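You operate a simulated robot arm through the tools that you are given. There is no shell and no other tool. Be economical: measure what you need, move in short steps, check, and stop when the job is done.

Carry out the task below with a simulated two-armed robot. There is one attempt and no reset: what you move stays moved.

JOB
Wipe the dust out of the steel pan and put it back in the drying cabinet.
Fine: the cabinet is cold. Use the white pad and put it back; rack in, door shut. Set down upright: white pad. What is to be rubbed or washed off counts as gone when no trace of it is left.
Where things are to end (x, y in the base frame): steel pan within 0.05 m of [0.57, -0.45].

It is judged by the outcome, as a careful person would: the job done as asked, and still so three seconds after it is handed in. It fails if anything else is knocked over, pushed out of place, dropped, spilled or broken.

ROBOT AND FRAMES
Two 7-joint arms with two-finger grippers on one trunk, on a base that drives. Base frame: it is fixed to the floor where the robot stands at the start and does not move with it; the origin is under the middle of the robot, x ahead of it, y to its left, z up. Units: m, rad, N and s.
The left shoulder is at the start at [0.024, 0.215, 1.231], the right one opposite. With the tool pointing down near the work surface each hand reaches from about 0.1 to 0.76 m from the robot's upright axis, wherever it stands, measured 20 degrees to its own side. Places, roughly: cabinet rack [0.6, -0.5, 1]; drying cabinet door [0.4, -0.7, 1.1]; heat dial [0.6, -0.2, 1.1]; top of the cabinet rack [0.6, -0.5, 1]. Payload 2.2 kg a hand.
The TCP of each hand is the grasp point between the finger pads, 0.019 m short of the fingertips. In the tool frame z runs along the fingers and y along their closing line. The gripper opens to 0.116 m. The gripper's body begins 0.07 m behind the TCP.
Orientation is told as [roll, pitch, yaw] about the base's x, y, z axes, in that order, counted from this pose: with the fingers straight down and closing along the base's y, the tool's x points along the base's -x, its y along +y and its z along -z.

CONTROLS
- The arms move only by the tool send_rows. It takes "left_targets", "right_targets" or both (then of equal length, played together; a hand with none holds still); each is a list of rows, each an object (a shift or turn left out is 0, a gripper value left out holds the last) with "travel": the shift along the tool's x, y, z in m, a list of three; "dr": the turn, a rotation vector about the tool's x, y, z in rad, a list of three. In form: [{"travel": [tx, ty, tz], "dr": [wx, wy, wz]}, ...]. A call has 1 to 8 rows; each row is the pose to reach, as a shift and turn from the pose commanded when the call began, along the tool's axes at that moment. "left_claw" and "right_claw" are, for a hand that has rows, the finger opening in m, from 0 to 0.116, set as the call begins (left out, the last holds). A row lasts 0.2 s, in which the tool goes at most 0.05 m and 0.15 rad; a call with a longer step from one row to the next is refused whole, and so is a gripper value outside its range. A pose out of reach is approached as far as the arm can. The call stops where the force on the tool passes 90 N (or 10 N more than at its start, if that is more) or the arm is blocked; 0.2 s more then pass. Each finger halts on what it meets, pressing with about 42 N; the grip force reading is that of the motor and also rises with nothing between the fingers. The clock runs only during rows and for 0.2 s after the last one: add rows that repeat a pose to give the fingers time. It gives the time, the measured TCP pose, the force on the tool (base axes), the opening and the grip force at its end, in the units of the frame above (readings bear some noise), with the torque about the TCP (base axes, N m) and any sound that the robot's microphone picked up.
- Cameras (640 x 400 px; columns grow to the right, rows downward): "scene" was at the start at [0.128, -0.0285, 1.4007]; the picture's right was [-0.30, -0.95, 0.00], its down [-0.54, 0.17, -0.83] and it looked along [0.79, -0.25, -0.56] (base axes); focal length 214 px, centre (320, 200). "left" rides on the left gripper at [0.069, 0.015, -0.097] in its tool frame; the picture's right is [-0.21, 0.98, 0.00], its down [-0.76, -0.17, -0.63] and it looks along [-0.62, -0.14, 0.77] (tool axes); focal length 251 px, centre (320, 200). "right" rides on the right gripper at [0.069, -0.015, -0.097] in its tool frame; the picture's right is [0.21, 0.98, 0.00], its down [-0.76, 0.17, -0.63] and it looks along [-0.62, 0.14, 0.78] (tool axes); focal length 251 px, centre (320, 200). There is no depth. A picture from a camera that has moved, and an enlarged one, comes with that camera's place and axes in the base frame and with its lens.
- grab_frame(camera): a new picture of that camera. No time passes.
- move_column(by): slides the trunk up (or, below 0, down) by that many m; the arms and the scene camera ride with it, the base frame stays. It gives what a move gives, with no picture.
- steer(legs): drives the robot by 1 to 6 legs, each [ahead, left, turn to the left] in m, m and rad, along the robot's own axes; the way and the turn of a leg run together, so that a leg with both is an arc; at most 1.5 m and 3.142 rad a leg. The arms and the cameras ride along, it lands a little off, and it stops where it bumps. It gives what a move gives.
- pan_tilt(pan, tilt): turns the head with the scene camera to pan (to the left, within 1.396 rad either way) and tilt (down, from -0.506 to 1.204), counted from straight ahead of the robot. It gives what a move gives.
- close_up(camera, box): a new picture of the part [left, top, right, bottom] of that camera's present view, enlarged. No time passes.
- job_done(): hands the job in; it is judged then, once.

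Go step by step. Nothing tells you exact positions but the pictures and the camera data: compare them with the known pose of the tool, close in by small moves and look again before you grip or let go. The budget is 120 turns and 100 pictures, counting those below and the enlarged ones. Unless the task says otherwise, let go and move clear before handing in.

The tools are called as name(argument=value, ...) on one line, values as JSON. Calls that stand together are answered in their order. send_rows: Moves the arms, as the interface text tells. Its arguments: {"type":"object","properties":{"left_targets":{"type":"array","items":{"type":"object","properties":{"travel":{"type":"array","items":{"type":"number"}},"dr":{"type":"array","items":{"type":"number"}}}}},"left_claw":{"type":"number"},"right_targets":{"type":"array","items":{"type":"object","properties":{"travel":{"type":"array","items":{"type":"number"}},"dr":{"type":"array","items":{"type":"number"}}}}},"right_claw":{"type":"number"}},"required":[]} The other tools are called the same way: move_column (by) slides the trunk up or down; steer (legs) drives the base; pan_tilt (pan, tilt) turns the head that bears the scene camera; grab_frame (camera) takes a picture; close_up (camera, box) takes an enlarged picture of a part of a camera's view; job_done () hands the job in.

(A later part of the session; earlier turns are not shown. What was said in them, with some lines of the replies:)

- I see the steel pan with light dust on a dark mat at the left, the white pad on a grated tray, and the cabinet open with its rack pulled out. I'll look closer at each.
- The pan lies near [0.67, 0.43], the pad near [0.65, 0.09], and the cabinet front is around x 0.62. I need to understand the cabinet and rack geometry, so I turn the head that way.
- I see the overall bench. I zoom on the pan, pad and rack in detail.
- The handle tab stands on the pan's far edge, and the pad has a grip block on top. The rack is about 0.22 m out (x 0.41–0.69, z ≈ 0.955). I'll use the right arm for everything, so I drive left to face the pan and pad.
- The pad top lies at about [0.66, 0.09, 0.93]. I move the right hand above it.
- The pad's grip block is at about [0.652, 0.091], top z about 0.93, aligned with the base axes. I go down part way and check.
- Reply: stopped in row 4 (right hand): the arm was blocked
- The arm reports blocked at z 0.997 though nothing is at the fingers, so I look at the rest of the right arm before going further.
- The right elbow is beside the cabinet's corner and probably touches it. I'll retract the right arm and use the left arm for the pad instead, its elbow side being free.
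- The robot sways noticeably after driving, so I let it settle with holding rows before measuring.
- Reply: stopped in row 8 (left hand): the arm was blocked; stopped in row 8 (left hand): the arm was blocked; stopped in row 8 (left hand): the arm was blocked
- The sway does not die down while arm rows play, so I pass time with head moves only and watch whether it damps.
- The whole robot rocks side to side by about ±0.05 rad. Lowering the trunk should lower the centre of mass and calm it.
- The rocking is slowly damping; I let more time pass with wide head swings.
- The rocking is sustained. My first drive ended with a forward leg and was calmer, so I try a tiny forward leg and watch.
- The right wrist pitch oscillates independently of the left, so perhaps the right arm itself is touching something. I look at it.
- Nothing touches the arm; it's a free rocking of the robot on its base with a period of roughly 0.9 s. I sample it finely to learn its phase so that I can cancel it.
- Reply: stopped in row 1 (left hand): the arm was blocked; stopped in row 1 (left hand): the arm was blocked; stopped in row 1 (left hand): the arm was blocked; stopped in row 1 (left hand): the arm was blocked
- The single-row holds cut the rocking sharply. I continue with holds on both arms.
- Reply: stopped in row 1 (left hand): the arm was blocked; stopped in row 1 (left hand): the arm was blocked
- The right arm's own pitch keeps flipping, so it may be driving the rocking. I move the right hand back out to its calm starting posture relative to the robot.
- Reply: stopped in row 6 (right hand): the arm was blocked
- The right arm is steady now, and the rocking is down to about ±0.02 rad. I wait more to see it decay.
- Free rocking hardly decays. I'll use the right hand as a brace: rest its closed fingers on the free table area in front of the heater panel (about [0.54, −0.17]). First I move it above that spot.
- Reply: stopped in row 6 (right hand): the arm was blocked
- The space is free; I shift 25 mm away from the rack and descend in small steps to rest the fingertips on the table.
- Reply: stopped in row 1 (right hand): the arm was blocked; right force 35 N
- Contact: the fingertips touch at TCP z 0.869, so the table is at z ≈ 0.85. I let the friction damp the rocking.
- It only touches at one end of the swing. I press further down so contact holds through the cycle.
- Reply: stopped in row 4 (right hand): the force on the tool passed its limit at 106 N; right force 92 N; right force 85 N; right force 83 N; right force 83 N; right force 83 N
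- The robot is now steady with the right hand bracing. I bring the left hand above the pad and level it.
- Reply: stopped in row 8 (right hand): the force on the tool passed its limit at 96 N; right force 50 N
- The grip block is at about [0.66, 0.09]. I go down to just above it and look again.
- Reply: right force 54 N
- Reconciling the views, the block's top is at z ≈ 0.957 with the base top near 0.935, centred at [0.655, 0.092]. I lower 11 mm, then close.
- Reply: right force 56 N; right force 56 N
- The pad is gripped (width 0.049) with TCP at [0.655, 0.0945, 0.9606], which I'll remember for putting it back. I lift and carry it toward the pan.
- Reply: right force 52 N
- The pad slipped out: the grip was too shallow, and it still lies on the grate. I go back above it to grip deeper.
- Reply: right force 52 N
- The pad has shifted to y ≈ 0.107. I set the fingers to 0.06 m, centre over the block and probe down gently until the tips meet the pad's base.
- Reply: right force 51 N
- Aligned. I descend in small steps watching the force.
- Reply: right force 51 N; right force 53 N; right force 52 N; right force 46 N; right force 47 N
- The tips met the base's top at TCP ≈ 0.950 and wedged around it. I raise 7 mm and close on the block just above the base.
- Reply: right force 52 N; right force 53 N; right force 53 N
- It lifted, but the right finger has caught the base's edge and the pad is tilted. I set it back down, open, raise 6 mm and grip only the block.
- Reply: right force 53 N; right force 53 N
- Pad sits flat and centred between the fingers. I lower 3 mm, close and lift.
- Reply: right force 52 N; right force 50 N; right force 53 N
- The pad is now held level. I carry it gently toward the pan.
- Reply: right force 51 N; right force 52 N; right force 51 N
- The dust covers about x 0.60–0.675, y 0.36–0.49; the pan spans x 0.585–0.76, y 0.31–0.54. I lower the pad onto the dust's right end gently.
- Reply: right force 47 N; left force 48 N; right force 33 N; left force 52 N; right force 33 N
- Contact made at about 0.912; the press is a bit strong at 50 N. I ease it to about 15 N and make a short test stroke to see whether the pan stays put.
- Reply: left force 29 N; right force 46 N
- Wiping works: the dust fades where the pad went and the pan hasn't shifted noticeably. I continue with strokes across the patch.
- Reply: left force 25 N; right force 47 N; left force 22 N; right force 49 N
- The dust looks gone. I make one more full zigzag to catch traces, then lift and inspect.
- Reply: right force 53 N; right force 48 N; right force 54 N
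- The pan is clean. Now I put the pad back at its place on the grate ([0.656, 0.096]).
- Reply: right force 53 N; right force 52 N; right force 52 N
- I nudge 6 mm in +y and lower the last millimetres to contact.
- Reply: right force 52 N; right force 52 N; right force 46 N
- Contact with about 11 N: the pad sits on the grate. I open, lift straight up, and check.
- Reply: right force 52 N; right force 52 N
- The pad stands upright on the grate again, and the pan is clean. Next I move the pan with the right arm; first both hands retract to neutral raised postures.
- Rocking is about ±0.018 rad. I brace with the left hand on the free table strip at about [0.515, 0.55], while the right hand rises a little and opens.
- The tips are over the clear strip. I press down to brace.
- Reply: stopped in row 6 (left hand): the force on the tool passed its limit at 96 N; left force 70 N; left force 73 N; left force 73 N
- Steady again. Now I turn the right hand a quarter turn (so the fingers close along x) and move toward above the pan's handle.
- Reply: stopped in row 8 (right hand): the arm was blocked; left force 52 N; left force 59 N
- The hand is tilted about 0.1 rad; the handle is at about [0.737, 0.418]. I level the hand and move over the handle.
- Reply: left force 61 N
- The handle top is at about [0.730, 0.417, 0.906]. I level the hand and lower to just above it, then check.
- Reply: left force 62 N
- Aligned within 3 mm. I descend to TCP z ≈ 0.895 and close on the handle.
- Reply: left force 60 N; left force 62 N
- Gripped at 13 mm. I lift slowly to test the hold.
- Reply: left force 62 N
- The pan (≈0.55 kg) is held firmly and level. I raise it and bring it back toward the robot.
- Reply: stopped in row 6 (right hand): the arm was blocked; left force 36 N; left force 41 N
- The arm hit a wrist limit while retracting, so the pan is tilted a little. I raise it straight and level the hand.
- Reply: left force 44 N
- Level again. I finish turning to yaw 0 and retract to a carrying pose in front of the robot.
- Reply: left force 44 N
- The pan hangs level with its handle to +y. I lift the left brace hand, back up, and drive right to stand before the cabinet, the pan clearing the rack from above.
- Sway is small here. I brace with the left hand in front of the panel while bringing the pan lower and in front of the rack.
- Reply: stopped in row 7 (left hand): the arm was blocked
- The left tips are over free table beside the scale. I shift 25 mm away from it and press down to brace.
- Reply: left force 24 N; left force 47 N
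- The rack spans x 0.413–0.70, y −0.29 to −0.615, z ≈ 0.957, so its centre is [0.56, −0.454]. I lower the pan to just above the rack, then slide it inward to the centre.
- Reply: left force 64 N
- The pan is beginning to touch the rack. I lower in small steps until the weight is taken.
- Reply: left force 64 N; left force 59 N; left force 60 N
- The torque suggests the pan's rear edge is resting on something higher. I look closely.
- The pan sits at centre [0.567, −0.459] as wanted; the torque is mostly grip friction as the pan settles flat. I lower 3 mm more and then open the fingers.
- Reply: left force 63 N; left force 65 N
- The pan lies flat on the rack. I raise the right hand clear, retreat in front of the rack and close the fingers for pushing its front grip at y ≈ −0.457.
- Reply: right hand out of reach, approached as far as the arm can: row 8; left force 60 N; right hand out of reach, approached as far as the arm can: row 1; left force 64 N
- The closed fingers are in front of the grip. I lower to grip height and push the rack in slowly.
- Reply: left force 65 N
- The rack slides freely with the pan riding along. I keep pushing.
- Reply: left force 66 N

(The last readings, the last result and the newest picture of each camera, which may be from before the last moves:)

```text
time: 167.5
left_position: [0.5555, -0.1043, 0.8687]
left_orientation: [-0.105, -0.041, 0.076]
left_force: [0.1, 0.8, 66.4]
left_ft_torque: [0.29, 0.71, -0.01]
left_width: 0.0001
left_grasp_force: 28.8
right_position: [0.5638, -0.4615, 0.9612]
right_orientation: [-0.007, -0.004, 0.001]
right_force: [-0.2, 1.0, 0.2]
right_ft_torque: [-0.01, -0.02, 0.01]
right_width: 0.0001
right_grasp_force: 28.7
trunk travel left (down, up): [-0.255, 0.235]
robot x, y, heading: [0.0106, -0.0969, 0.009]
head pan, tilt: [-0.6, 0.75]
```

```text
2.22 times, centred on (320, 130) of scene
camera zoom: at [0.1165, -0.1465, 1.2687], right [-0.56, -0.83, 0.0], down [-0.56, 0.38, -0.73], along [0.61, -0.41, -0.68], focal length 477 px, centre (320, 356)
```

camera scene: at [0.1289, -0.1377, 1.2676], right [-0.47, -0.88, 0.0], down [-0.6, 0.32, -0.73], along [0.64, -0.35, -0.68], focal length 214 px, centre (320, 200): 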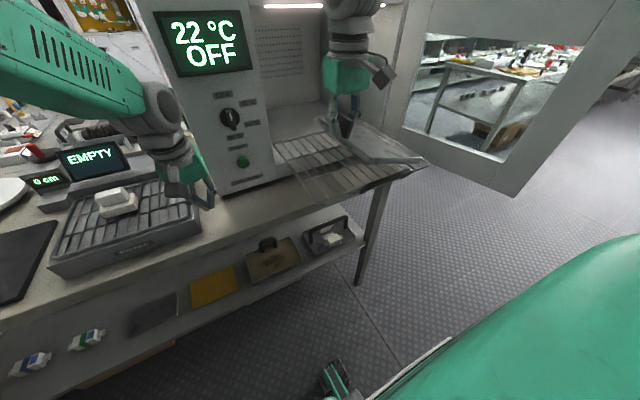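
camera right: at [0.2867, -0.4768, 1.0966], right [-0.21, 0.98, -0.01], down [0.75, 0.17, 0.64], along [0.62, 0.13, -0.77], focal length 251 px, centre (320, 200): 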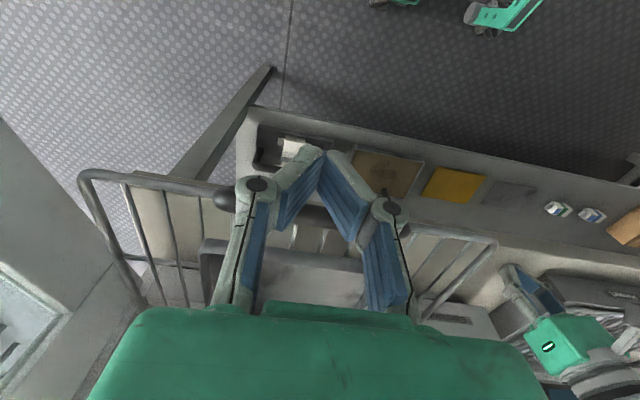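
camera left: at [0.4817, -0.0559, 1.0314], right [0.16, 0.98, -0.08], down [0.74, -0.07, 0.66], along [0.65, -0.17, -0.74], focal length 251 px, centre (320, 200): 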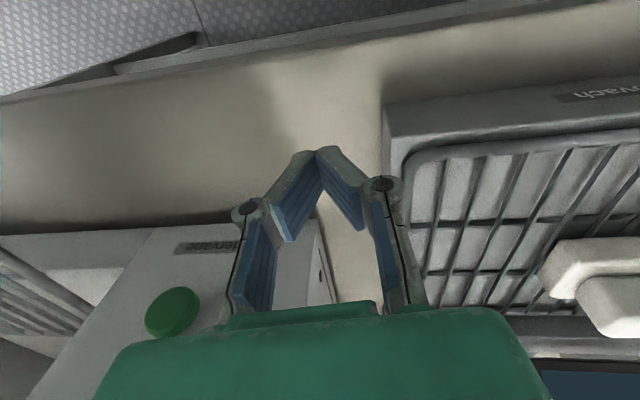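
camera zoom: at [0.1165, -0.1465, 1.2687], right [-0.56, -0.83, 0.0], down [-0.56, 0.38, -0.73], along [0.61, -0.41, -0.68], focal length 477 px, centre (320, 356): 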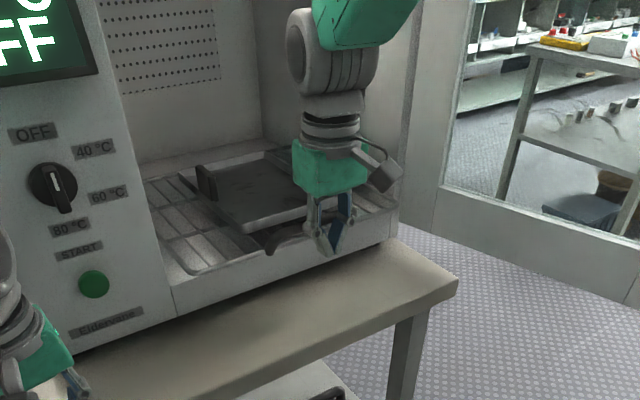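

The rack front is nearly flush. I push the last stretch carefully, watching force.

send_rows(right_targets=[{"travel": [-0.01, 0, 0]}, {"travel": [-0.02, 0, 0]}, {"travel": [-0.03, 0, 0]}, {"travel": [-0.04, 0, 0]}])

close_up(camera="scene", box=[200, 40, 440, 220])

```text
time: 168.5
left_position: [0.5558, -0.1046, 0.8678]
left_orientation: [-0.104, -0.039, 0.076]
left_force: [-0.7, 1.5, 66.5]
left_ft_torque: [0.31, 0.73, -0.03]
left_width: 0.0001
left_grasp_force: 28.7
right_position: [0.6051, -0.4596, 0.962]
right_orientation: [-0.004, -0.007, -0.002]
right_force: [-0.9, -0.3, 0.1]
right_ft_torque: [-0.02, 0.0, -0.04]
right_width: 0.0
right_grasp_force: 28.6
trunk travel left (down, up): [-0.255, 0.235]
robot x, y, heading: [0.0175, -0.1025, 0.007]
head pan, tilt: [-0.6, 0.75]
```

```text
2.22 times, centred on (320, 130) of scene
camera zoom: at [0.1166, -0.1465, 1.2687], right [-0.56, -0.83, 0.0], down [-0.56, 0.38, -0.73], along [0.61, -0.41, -0.68], focal length 477 px, centre (320, 356)
```

zoom: 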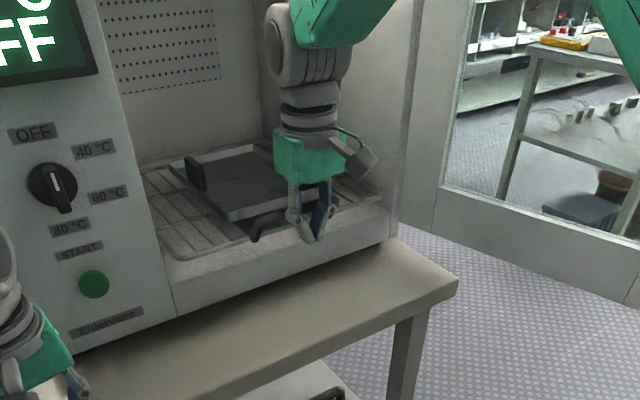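

Still moving freely with clearance around the hand. I push further in small steps until the rack meets its stop.

send_rows(right_targets=[{"travel": [-0.01, 0, 0]}, {"travel": [-0.02, 0, 0]}, {"travel": [-0.02, 0, 0]}])

send_rows(right_targets=[{"travel": [-0.01, 0, 0]}, {"travel": [-0.02, 0, 0]}, {"travel": [-0.02, 0, 0]}])

close_up(camera="scene", box=[200, 40, 440, 220])

```text
time: 169.3
left_position: [0.5551, -0.1047, 0.8689]
left_orientation: [-0.105, -0.038, 0.075]
left_force: [-1.9, 0.4, 67.7]
left_ft_torque: [0.3, 0.78, -0.03]
left_width: 0.0
left_grasp_force: 28.5
right_position: [0.6241, -0.4601, 0.9619]
right_orientation: [-0.006, -0.005, 0.001]
right_force: [0.4, -0.1, 0.7]
right_ft_torque: [0.02, 0.0, 0.01]
right_width: 0.0002
right_grasp_force: 28.9
trunk travel left (down, up): [-0.255, 0.235]
robot x, y, heading: [0.0131, -0.0998, 0.01]
head pan, tilt: [-0.6, 0.75]
```

```text
time: 170.1
left_position: [0.5537, -0.1046, 0.8691]
left_orientation: [-0.107, -0.042, 0.077]
left_force: [18.6, -3.1, 33.7]
left_ft_torque: [0.08, -0.02, -0.03]
left_width: 0.0001
left_grasp_force: 29.0
right_position: [0.6395, -0.4603, 0.9612]
right_orientation: [-0.006, 0.004, 0.001]
right_force: [-49.2, 3.8, 9.8]
right_ft_torque: [-0.28, -1.07, 0.53]
right_width: 0.006
right_grasp_force: 28.3
trunk travel left (down, up): [-0.255, 0.235]
robot x, y, heading: [0.0128, -0.0961, 0.004]
head pan, tilt: [-0.6, 0.75]
```

```text
2.22 times, centred on (320, 130) of scene
camera zoom: at [0.1134, -0.1452, 1.2686], right [-0.56, -0.83, 0.0], down [-0.56, 0.38, -0.73], along [0.61, -0.41, -0.68], focal length 477 px, centre (320, 356)
```

zoom: 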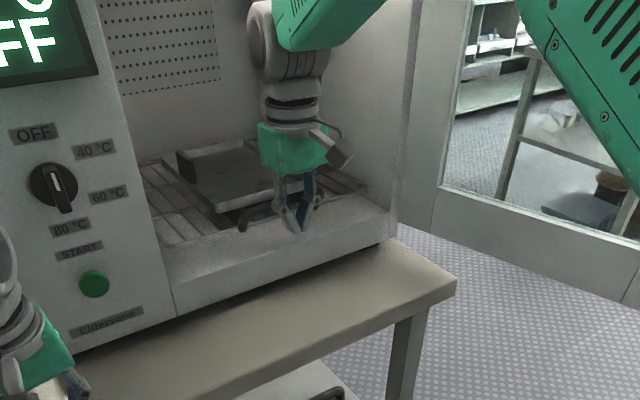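

The rack hit its stop (49 N): it is in. I back the hand straight out, then look at the door.

send_rows(right_targets=[{"travel": [0.02, 0, 0]}, {"travel": [0.05, 0, 0]}, {"travel": [0.09, 0, 0]}, {"travel": [0.13, 0, 0]}, {"travel": [0.17, 0, 0]}, {"travel": [0.21, 0, -0.01]}, {"travel": [0.235, 0.02, -0.04]}, {"travel": [0.245, 0.04, -0.08]}])

pan_tilt(pan=-0.85, tilt=0.45)

grab_frame(camera="scene")

```text
time: 171.9
left_position: [0.5535, -0.1049, 0.8677]
left_orientation: [-0.103, -0.039, 0.076]
left_force: [-5.7, -0.4, 67.4]
left_ft_torque: [0.26, 0.83, 0.0]
left_width: 0.0
left_grasp_force: 29.3
right_position: [0.3973, -0.4201, 1.0405]
right_orientation: [-0.005, -0.006, 0.0]
right_force: [1.0, 0.1, 0.5]
right_ft_torque: [-0.01, 0.01, 0.05]
right_width: 0.0001
right_grasp_force: 28.3
trunk travel left (down, up): [-0.255, 0.235]
robot x, y, heading: [0.0115, -0.0963, 0.01]
head pan, tilt: [-0.6, 0.75]
```

```text
time: 172.7
left_position: [0.5548, -0.105, 0.8686]
left_orientation: [-0.106, -0.04, 0.077]
left_force: [-3.6, 1.1, 64.9]
left_ft_torque: [0.3, 0.74, 0.01]
left_width: 0.0
left_grasp_force: 29.3
right_position: [0.3992, -0.4209, 1.0407]
right_orientation: [-0.005, -0.007, 0.0]
right_force: [-0.5, -0.4, 0.1]
right_ft_torque: [-0.01, -0.01, -0.01]
right_width: 0.0001
right_grasp_force: 28.4
trunk travel left (down, up): [-0.255, 0.235]
robot x, y, heading: [0.0156, -0.0971, 0.007]
head pan, tilt: [-0.85, 0.45]
```

```text
14 pictures are left
camera scene: at [0.1075, -0.1687, 1.2951], right [-0.75, -0.67, 0.0], down [-0.29, 0.33, -0.9], along [0.6, -0.67, -0.43], focal length 214 px, centre (320, 200)
```

scene: 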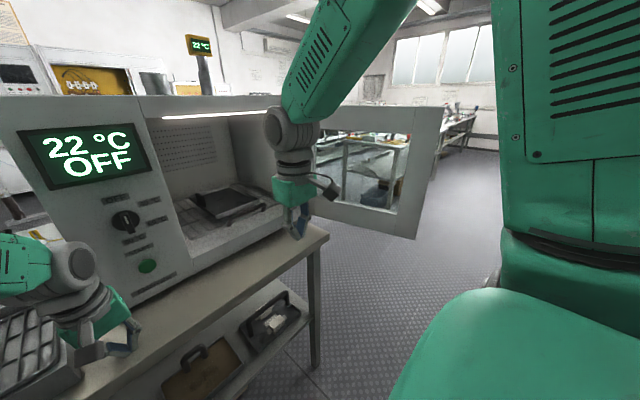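

The rack is in. The open door runs from its hinge near [0.62, −0.65] to a free edge near [0.24, −0.70], top at z ≈ 1.276. I'll raise the trunk, pass the right hand over the door's top to its outer side, and swing it shut.

move_column(by=0.18)

send_rows(right_targets=[{"travel": [0, 0, -0.03]}, {"travel": [0, 0, -0.07]}, {"travel": [0.02, -0.01, -0.1]}, {"travel": [0.04, -0.03, -0.13]}, {"travel": [0.06, -0.06, -0.145]}, {"travel": [0.08, -0.09, -0.15]}, {"travel": [0.1, -0.125, -0.15]}, {"travel": [0.11, -0.16, -0.15]}])

pan_tilt(pan=-1.1, tilt=0.45)

grab_frame(camera="scene")

```text
time: 174.7
left_position: [0.5541, -0.1046, 1.0408]
left_orientation: [-0.103, -0.022, 0.077]
left_force: [0.8, 0.0, 0.3]
left_ft_torque: [-0.01, 0.04, -0.01]
left_width: 0.0
left_grasp_force: 28.6
right_position: [0.405, -0.4216, 1.2185]
right_orientation: [-0.004, -0.001, 0.001]
right_force: [0.1, -0.4, 0.0]
right_ft_torque: [-0.01, 0.01, -0.01]
right_width: 0.0001
right_grasp_force: 28.2
trunk travel left (down, up): [-0.435, 0.055]
robot x, y, heading: [0.0131, -0.0982, 0.009]
head pan, tilt: [-0.85, 0.45]
```

```text
time: 176.5
left_position: [0.555, -0.1044, 1.0429]
left_orientation: [-0.102, -0.029, 0.077]
left_force: [0.6, -0.1, 0.1]
left_ft_torque: [-0.02, 0.01, -0.01]
left_width: 0.0
left_grasp_force: 28.4
right_position: [0.2942, -0.5808, 1.369]
right_orientation: [-0.005, -0.002, 0.001]
right_force: [0.8, -0.4, 0.3]
right_ft_torque: [-0.01, -0.06, -0.01]
right_width: 0.0
right_grasp_force: 28.5
right hand out of reach, approached as far as the arm can: row 3, 4, 5, 6
trunk travel left (down, up): [-0.435, 0.055]
robot x, y, heading: [0.014, -0.0948, 0.007]
head pan, tilt: [-0.85, 0.45]
```

```text
time: 177.3
left_position: [0.5547, -0.1028, 1.0424]
left_orientation: [-0.102, -0.025, 0.076]
left_force: [0.1, -0.2, -0.1]
left_ft_torque: [0.01, -0.01, -0.03]
left_width: 0.0002
left_grasp_force: 28.0
right_position: [0.2936, -0.5803, 1.3686]
right_orientation: [-0.004, -0.001, 0.001]
right_force: [1.3, 0.3, 0.2]
right_ft_torque: [0.0, 0.01, 0.02]
right_width: 0.0001
right_grasp_force: 28.5
trunk travel left (down, up): [-0.435, 0.055]
robot x, y, heading: [0.0136, -0.0965, 0.007]
head pan, tilt: [-1.1, 0.45]
```

```text
13 pictures are left
camera scene: at [0.1324, -0.1499, 1.4716], right [-0.56, -0.83, 0.0], down [-0.38, 0.26, -0.89], along [0.74, -0.49, -0.46], focal length 214 px, centre (320, 200)
```

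scene: 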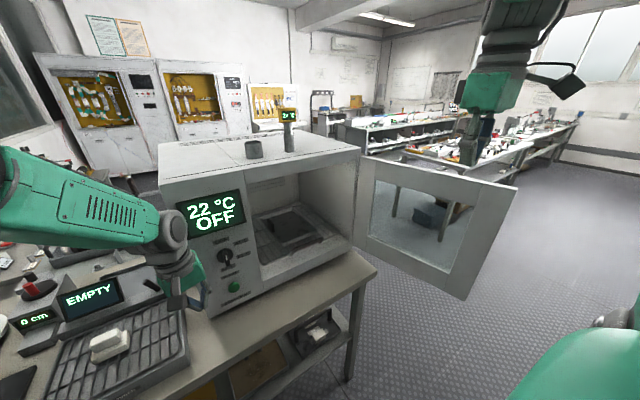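

From two views the free edge is near [0.25, −0.745] and the top at z ≈ 1.28. I carry the hand over the top to y ≈ −0.81 and check before lowering.

send_rows(right_targets=[{"travel": [0, -0.035, 0]}, {"travel": [0, -0.07, 0]}, {"travel": [0, -0.105, 0]}, {"travel": [0, -0.14, 0]}, {"travel": [0, -0.175, 0]}, {"travel": [0, -0.21, 0]}, {"travel": [0, -0.235, 0]}])

pan_tilt(pan=-0.95, tilt=0.45)

grab_frame(camera="scene")

```text
time: 178.9
left_position: [0.5527, -0.1082, 1.0401]
left_orientation: [-0.097, -0.027, 0.07]
left_force: [0.0, 0.4, -0.1]
left_ft_torque: [0.0, -0.04, 0.01]
left_width: 0.0
left_grasp_force: 27.7
right_position: [0.2937, -0.8223, 1.3705]
right_orientation: [-0.003, 0.0, 0.0]
right_force: [-0.3, 0.0, -0.4]
right_ft_torque: [0.02, 0.04, 0.02]
right_width: 0.0
right_grasp_force: 28.6
trunk travel left (down, up): [-0.435, 0.055]
robot x, y, heading: [0.0106, -0.0957, 0.008]
head pan, tilt: [-1.1, 0.45]
```

```text
time: 179.6
left_position: [0.5559, -0.1057, 1.042]
left_orientation: [-0.102, -0.025, 0.074]
left_force: [0.4, -0.1, 0.8]
left_ft_torque: [0.01, 0.01, -0.01]
left_width: 0.0
left_grasp_force: 28.5
right_position: [0.2936, -0.8184, 1.3714]
right_orientation: [-0.003, -0.002, 0.001]
right_force: [0.2, 0.3, 0.7]
right_ft_torque: [0.02, -0.02, -0.01]
right_width: 0.0001
right_grasp_force: 28.8
trunk travel left (down, up): [-0.435, 0.055]
robot x, y, heading: [0.0116, -0.0979, 0.009]
head pan, tilt: [-0.949, 0.45]
```

```text
12 pictures are left
camera scene: at [0.1103, -0.1773, 1.4738], right [-0.81, -0.59, 0.0], down [-0.26, 0.36, -0.9], along [0.53, -0.73, -0.44], focal length 214 px, centre (320, 200)
```

scene: 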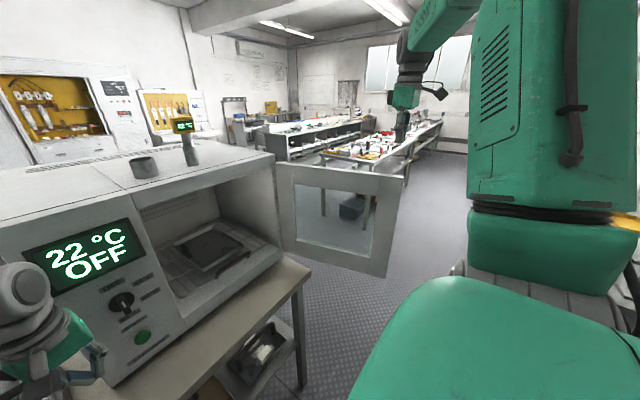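

The hand is outside the door plane by about 8 cm and above its top. I lower so that the fingertips reach below the door's top edge, then pull toward +y gently.

send_rows(right_targets=[{"travel": [0, 0, 0.04]}, {"travel": [0, 0, 0.08]}, {"travel": [0, 0, 0.11]}, {"travel": [0, 0, 0.13]}])

send_rows(right_targets=[{"travel": [0, 0.02, 0]}, {"travel": [0, 0.04, 0]}, {"travel": [0, 0.06, 0]}, {"travel": [0, 0.08, 0]}, {"travel": [0, 0.1, 0]}])

grab_frame(camera="scene")

```text
time: 180.6
left_position: [0.5551, -0.1065, 1.0421]
left_orientation: [-0.099, -0.025, 0.073]
left_force: [-0.5, 0.2, 0.1]
left_ft_torque: [0.0, 0.02, -0.03]
left_width: 0.0001
left_grasp_force: 28.6
right_position: [0.2946, -0.8163, 1.2407]
right_orientation: [-0.007, -0.003, 0.0]
right_force: [0.7, 1.0, -0.5]
right_ft_torque: [-0.04, 0.03, -0.03]
right_width: 0.0003
right_grasp_force: 28.6
trunk travel left (down, up): [-0.435, 0.055]
robot x, y, heading: [0.0111, -0.0942, 0.009]
head pan, tilt: [-0.949, 0.45]
```

```text
time: 181.8
left_position: [0.5551, -0.1046, 1.0428]
left_orientation: [-0.101, -0.027, 0.076]
left_force: [-0.6, 0.3, -0.5]
left_ft_torque: [-0.02, 0.01, -0.01]
left_width: 0.0001
left_grasp_force: 28.3
right_position: [0.2938, -0.7167, 1.2404]
right_orientation: [-0.008, -0.002, -0.003]
right_force: [0.4, -1.7, 0.3]
right_ft_torque: [0.04, 0.04, 0.06]
right_width: 0.0
right_grasp_force: 28.9
trunk travel left (down, up): [-0.435, 0.055]
robot x, y, heading: [0.0152, -0.0932, 0.006]
head pan, tilt: [-0.949, 0.45]
```

```text
11 pictures are left
camera scene: at [0.1103, -0.176, 1.4739], right [-0.81, -0.59, 0.0], down [-0.26, 0.35, -0.9], along [0.53, -0.73, -0.44], focal length 214 px, centre (320, 200)
```

scene: 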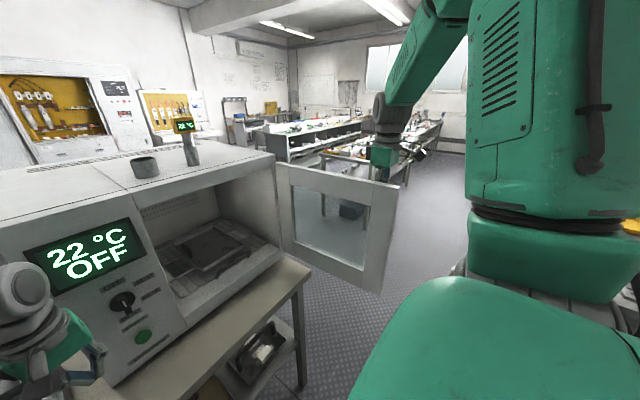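

The door swings easily. I follow its arc.

send_rows(right_targets=[{"travel": [0.003, 0.04, 0]}, {"travel": [0.004, 0.08, 0]}, {"travel": [-0.004, 0.122, 0]}, {"travel": [-0.014, 0.164, 0]}, {"travel": [-0.03, 0.205, 0]}, {"travel": [-0.053, 0.243, 0]}, {"travel": [-0.081, 0.278, 0]}, {"travel": [-0.112, 0.31, 0]}])

grab_frame(camera="scene")

```text
time: 183.6
left_position: [0.5577, -0.1027, 1.042]
left_orientation: [-0.104, -0.025, 0.078]
left_force: [0.5, -0.5, -0.7]
left_ft_torque: [-0.04, 0.04, -0.02]
left_width: 0.0
left_grasp_force: 29.1
right_position: [0.4085, -0.4053, 1.2394]
right_orientation: [-0.006, -0.002, 0.0]
right_force: [-0.8, 0.1, -0.5]
right_ft_torque: [0.03, 0.03, -0.03]
right_width: 0.0
right_grasp_force: 28.4
trunk travel left (down, up): [-0.435, 0.055]
robot x, y, heading: [0.0123, -0.0986, 0.003]
head pan, tilt: [-0.949, 0.45]
```

```text
10 pictures are left
camera scene: at [0.1105, -0.1761, 1.4818], right [-0.83, -0.56, 0.0], down [-0.2, 0.3, -0.93], along [0.52, -0.77, -0.36], focal length 214 px, centre (320, 200)
```

scene: 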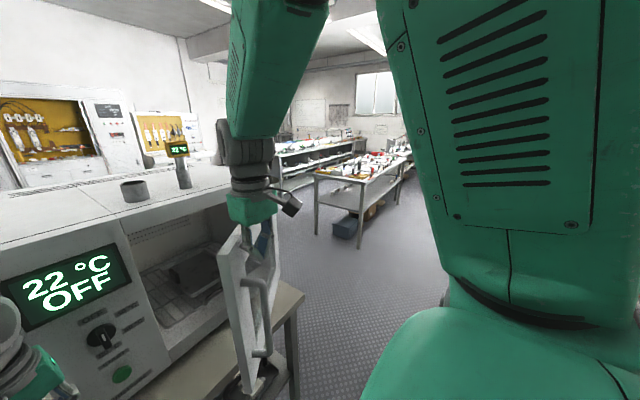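

The door is closing well. I continue along the arc until it meets the cabinet front.

send_rows(right_targets=[{"travel": [-0.032, 0.028, 0]}, {"travel": [-0.066, 0.05, 0]}, {"travel": [-0.1, 0.065, 0]}, {"travel": [-0.135, 0.075, 0]}, {"travel": [-0.155, 0.078, 0]}, {"travel": [-0.17, 0.08, 0]}])

pan_tilt(pan=-0.7, tilt=0.55)

grab_frame(camera="scene")

```text
time: 185.0
left_position: [0.5543, -0.1033, 1.0415]
left_orientation: [-0.102, -0.022, 0.079]
left_force: [0.0, 0.3, 0.3]
left_ft_torque: [0.04, -0.02, -0.01]
left_width: 0.0
left_grasp_force: 29.1
right_position: [0.5759, -0.326, 1.2378]
right_orientation: [-0.006, -0.003, 0.0]
right_force: [-0.8, -0.6, 0.2]
right_ft_torque: [-0.04, 0.06, -0.02]
right_width: 0.0
right_grasp_force: 28.3
trunk travel left (down, up): [-0.435, 0.055]
robot x, y, heading: [0.0097, -0.0961, 0.009]
head pan, tilt: [-0.949, 0.45]
```

```text
time: 185.7
left_position: [0.5549, -0.1024, 1.0419]
left_orientation: [-0.101, -0.026, 0.079]
left_force: [0.4, 0.3, 0.4]
left_ft_torque: [0.02, 0.0, -0.03]
left_width: 0.0001
left_grasp_force: 28.6
right_position: [0.5756, -0.3262, 1.2391]
right_orientation: [-0.006, -0.001, -0.001]
right_force: [1.0, -0.5, -0.6]
right_ft_torque: [-0.04, 0.0, 0.01]
right_width: 0.0
right_grasp_force: 28.5
trunk travel left (down, up): [-0.435, 0.055]
robot x, y, heading: [0.0136, -0.0981, 0.006]
head pan, tilt: [-0.7, 0.55]
```

```text
9 pictures are left
camera scene: at [0.127, -0.1572, 1.4648], right [-0.64, -0.77, 0.0], down [-0.41, 0.34, -0.85], along [0.65, -0.54, -0.53], focal length 214 px, centre (320, 200)
```

scene: 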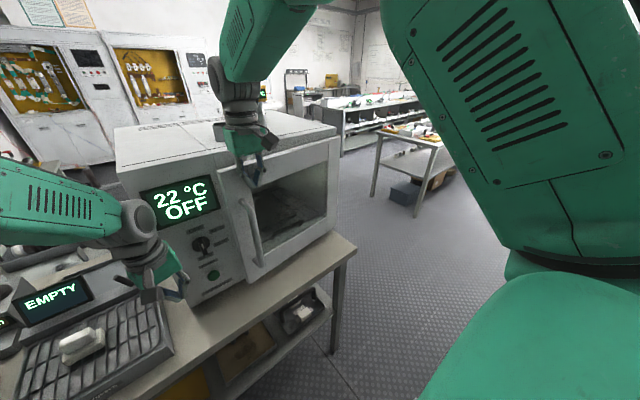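

The door is nearly shut. I push the last bit straight in until it resists.

send_rows(right_targets=[{"travel": [-0.01, 0, 0]}, {"travel": [-0.02, 0, 0]}, {"travel": [-0.03, 0, 0]}])

close_up(camera="scene", box=[110, 90, 370, 310])

```text
time: 186.5
left_position: [0.5549, -0.1042, 1.0413]
left_orientation: [-0.101, -0.024, 0.078]
left_force: [-0.1, 0.8, 0.2]
left_ft_torque: [0.01, -0.03, -0.01]
left_width: 0.0
left_grasp_force: 28.3
right_position: [0.607, -0.326, 1.2383]
right_orientation: [-0.007, -0.003, 0.0]
right_force: [-0.1, -0.2, -0.1]
right_ft_torque: [0.01, -0.02, 0.0]
right_width: 0.0002
right_grasp_force: 28.7
trunk travel left (down, up): [-0.435, 0.055]
robot x, y, heading: [0.0121, -0.0968, 0.008]
head pan, tilt: [-0.7, 0.55]
```

```text
1.82 times, centred on (240, 200) of scene
camera zoom: at [0.1276, -0.1572, 1.4647], right [-0.64, -0.77, 0.0], down [-0.41, 0.34, -0.85], along [0.65, -0.54, -0.53], focal length 390 px, centre (466, 200)
```

zoom: 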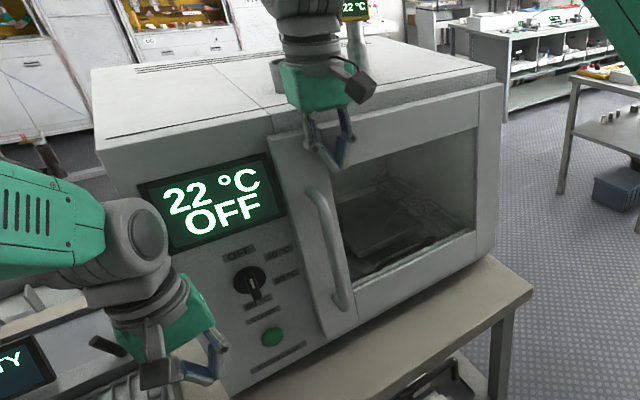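

Still a little free. I keep pressing until there is resistance.

send_rows(right_targets=[{"travel": [-0.01, 0, 0]}, {"travel": [-0.02, 0, 0]}, {"travel": [-0.03, 0, 0]}, {"travel": [-0.04, 0, 0]}])

close_up(camera="scene", box=[110, 90, 370, 310])

```text
time: 187.4
left_position: [0.5448, -0.1058, 1.0563]
left_orientation: [-0.112, -0.044, 0.077]
left_force: [-0.3, 0.2, 0.5]
left_ft_torque: [0.01, 0.0, -0.02]
left_width: 0.0
left_grasp_force: 28.4
right_position: [0.61, -0.3246, 1.2392]
right_orientation: [-0.006, 0.036, -0.002]
right_force: [-50.3, -2.4, 16.9]
right_ft_torque: [0.82, -2.04, 0.4]
right_width: 0.0059
right_grasp_force: 28.5
trunk travel left (down, up): [-0.435, 0.055]
robot x, y, heading: [0.0091, -0.0971, -0.001]
head pan, tilt: [-0.7, 0.55]
stopped in row 4 (right hand): the force on the tool passed its limit at 96 N (the readings are from after the stop); the commanded pose is now the measured one
```

```text
1.82 times, centred on (240, 200) of scene
camera zoom: at [0.1028, -0.156, 1.4671], right [-0.64, -0.77, -0.01], down [-0.39, 0.34, -0.86], along [0.66, -0.55, -0.52], focal length 390 px, centre (466, 200)
```

zoom: 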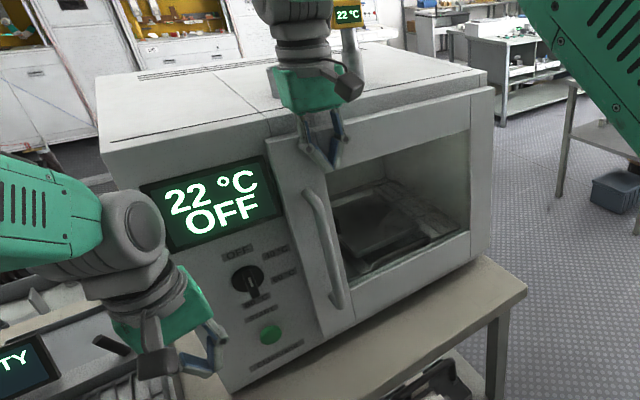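

The door is shut against its stop. I withdraw both hands and take a final look.

send_rows(left_targets=[{"travel": [0.01, 0, -0.02]}, {"travel": [0.03, 0, -0.05]}, {"travel": [0.06, 0, -0.08]}, {"travel": [0.09, 0, -0.11]}, {"travel": [0.11, 0, -0.14]}], right_targets=[{"travel": [0.02, 0, 0]}, {"travel": [0.05, 0, 0]}, {"travel": [0.09, 0, 0]}, {"travel": [0.13, 0, 0]}, {"travel": [0.17, 0, 0]}])

pan_tilt(pan=-0.55, tilt=0.6)

grab_frame(camera="scene")

close_up(camera="right", box=[0, 0, 640, 400])

```text
time: 188.6
left_position: [0.4371, -0.1007, 1.1837]
left_orientation: [-0.105, -0.038, 0.072]
left_force: [-0.7, -0.5, 0.3]
left_ft_torque: [-0.02, -0.04, 0.01]
left_width: 0.0
left_grasp_force: 28.6
right_position: [0.4554, -0.328, 1.2385]
right_orientation: [-0.005, 0.033, 0.002]
right_force: [0.1, 0.7, 0.5]
right_ft_torque: [0.01, -0.05, 0.02]
right_width: 0.0002
right_grasp_force: 28.6
trunk travel left (down, up): [-0.435, 0.055]
robot x, y, heading: [0.0104, -0.0977, 0.004]
head pan, tilt: [-0.7, 0.55]
```

```text
time: 189.3
left_position: [0.4412, -0.0988, 1.1826]
left_orientation: [-0.106, -0.033, 0.075]
left_force: [0.1, 0.2, -0.4]
left_ft_torque: [-0.01, 0.0, -0.02]
left_width: 0.0002
left_grasp_force: 27.9
right_position: [0.4586, -0.3269, 1.2365]
right_orientation: [-0.007, 0.037, 0.001]
right_force: [0.3, -0.6, -0.8]
right_ft_torque: [-0.01, -0.05, -0.02]
right_width: 0.0
right_grasp_force: 29.0
trunk travel left (down, up): [-0.435, 0.055]
robot x, y, heading: [0.0071, -0.0945, 0.002]
head pan, tilt: [-0.55, 0.6]
```

```text
6 pictures are left
camera scene: at [0.1297, -0.145, 1.4605], right [-0.52, -0.86, 0.0], down [-0.49, 0.29, -0.82], along [0.7, -0.43, -0.57], focal length 214 px, centre (320, 200)
```

scene: 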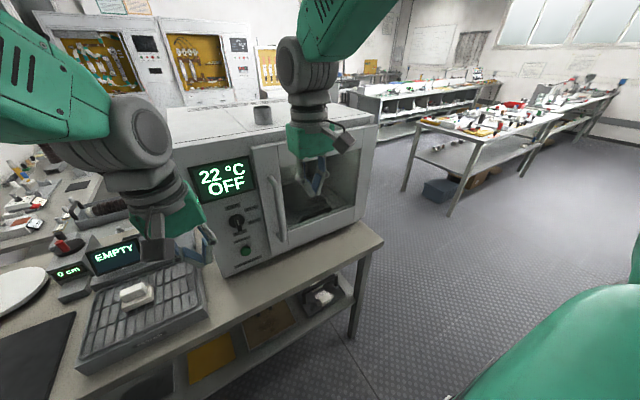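

```text
1.00 times, centred on (320, 200) of right (not enlarged: the box is as wide or as high as the picture)
camera zoom: at [0.3938, -0.3426, 1.3356], right [-0.21, 0.98, 0.0], down [0.78, 0.17, 0.6], along [0.59, 0.13, -0.8], focal length 251 px, centre (320, 200)
```

zoom: 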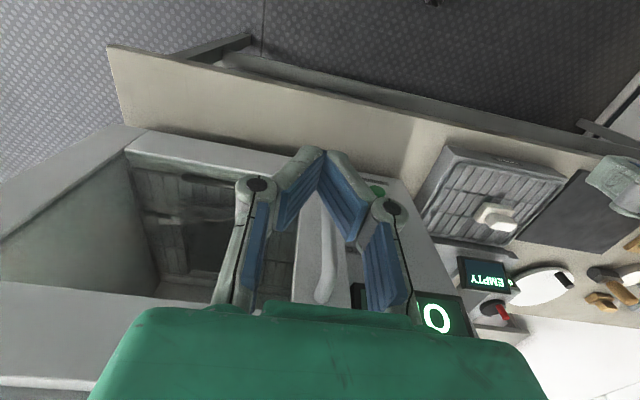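

The door is shut with the rack and clean pan inside, and both hands are clear. The white pad is back upright on its grate and nothing else has moved, so I hand in.

job_done()

```text
The job is handed in.
```

The pan is wiped clean and in the drying cabinet, with the rack pushed in and the door shut. The white pad is back upright on its grate.

**Pan position:** I set the pan down at about [0.567, −0.459] while the rack was still pulled out. Pushing the rack in carried it about 0.25 m deeper, so it now sits near x 0.82. That is outside the 0.05 m tolerance if [0.57, −0.45] was meant as the final spot in the base frame. The door could not have closed with the pan left there, because the cabinet front is at about x 0.63.
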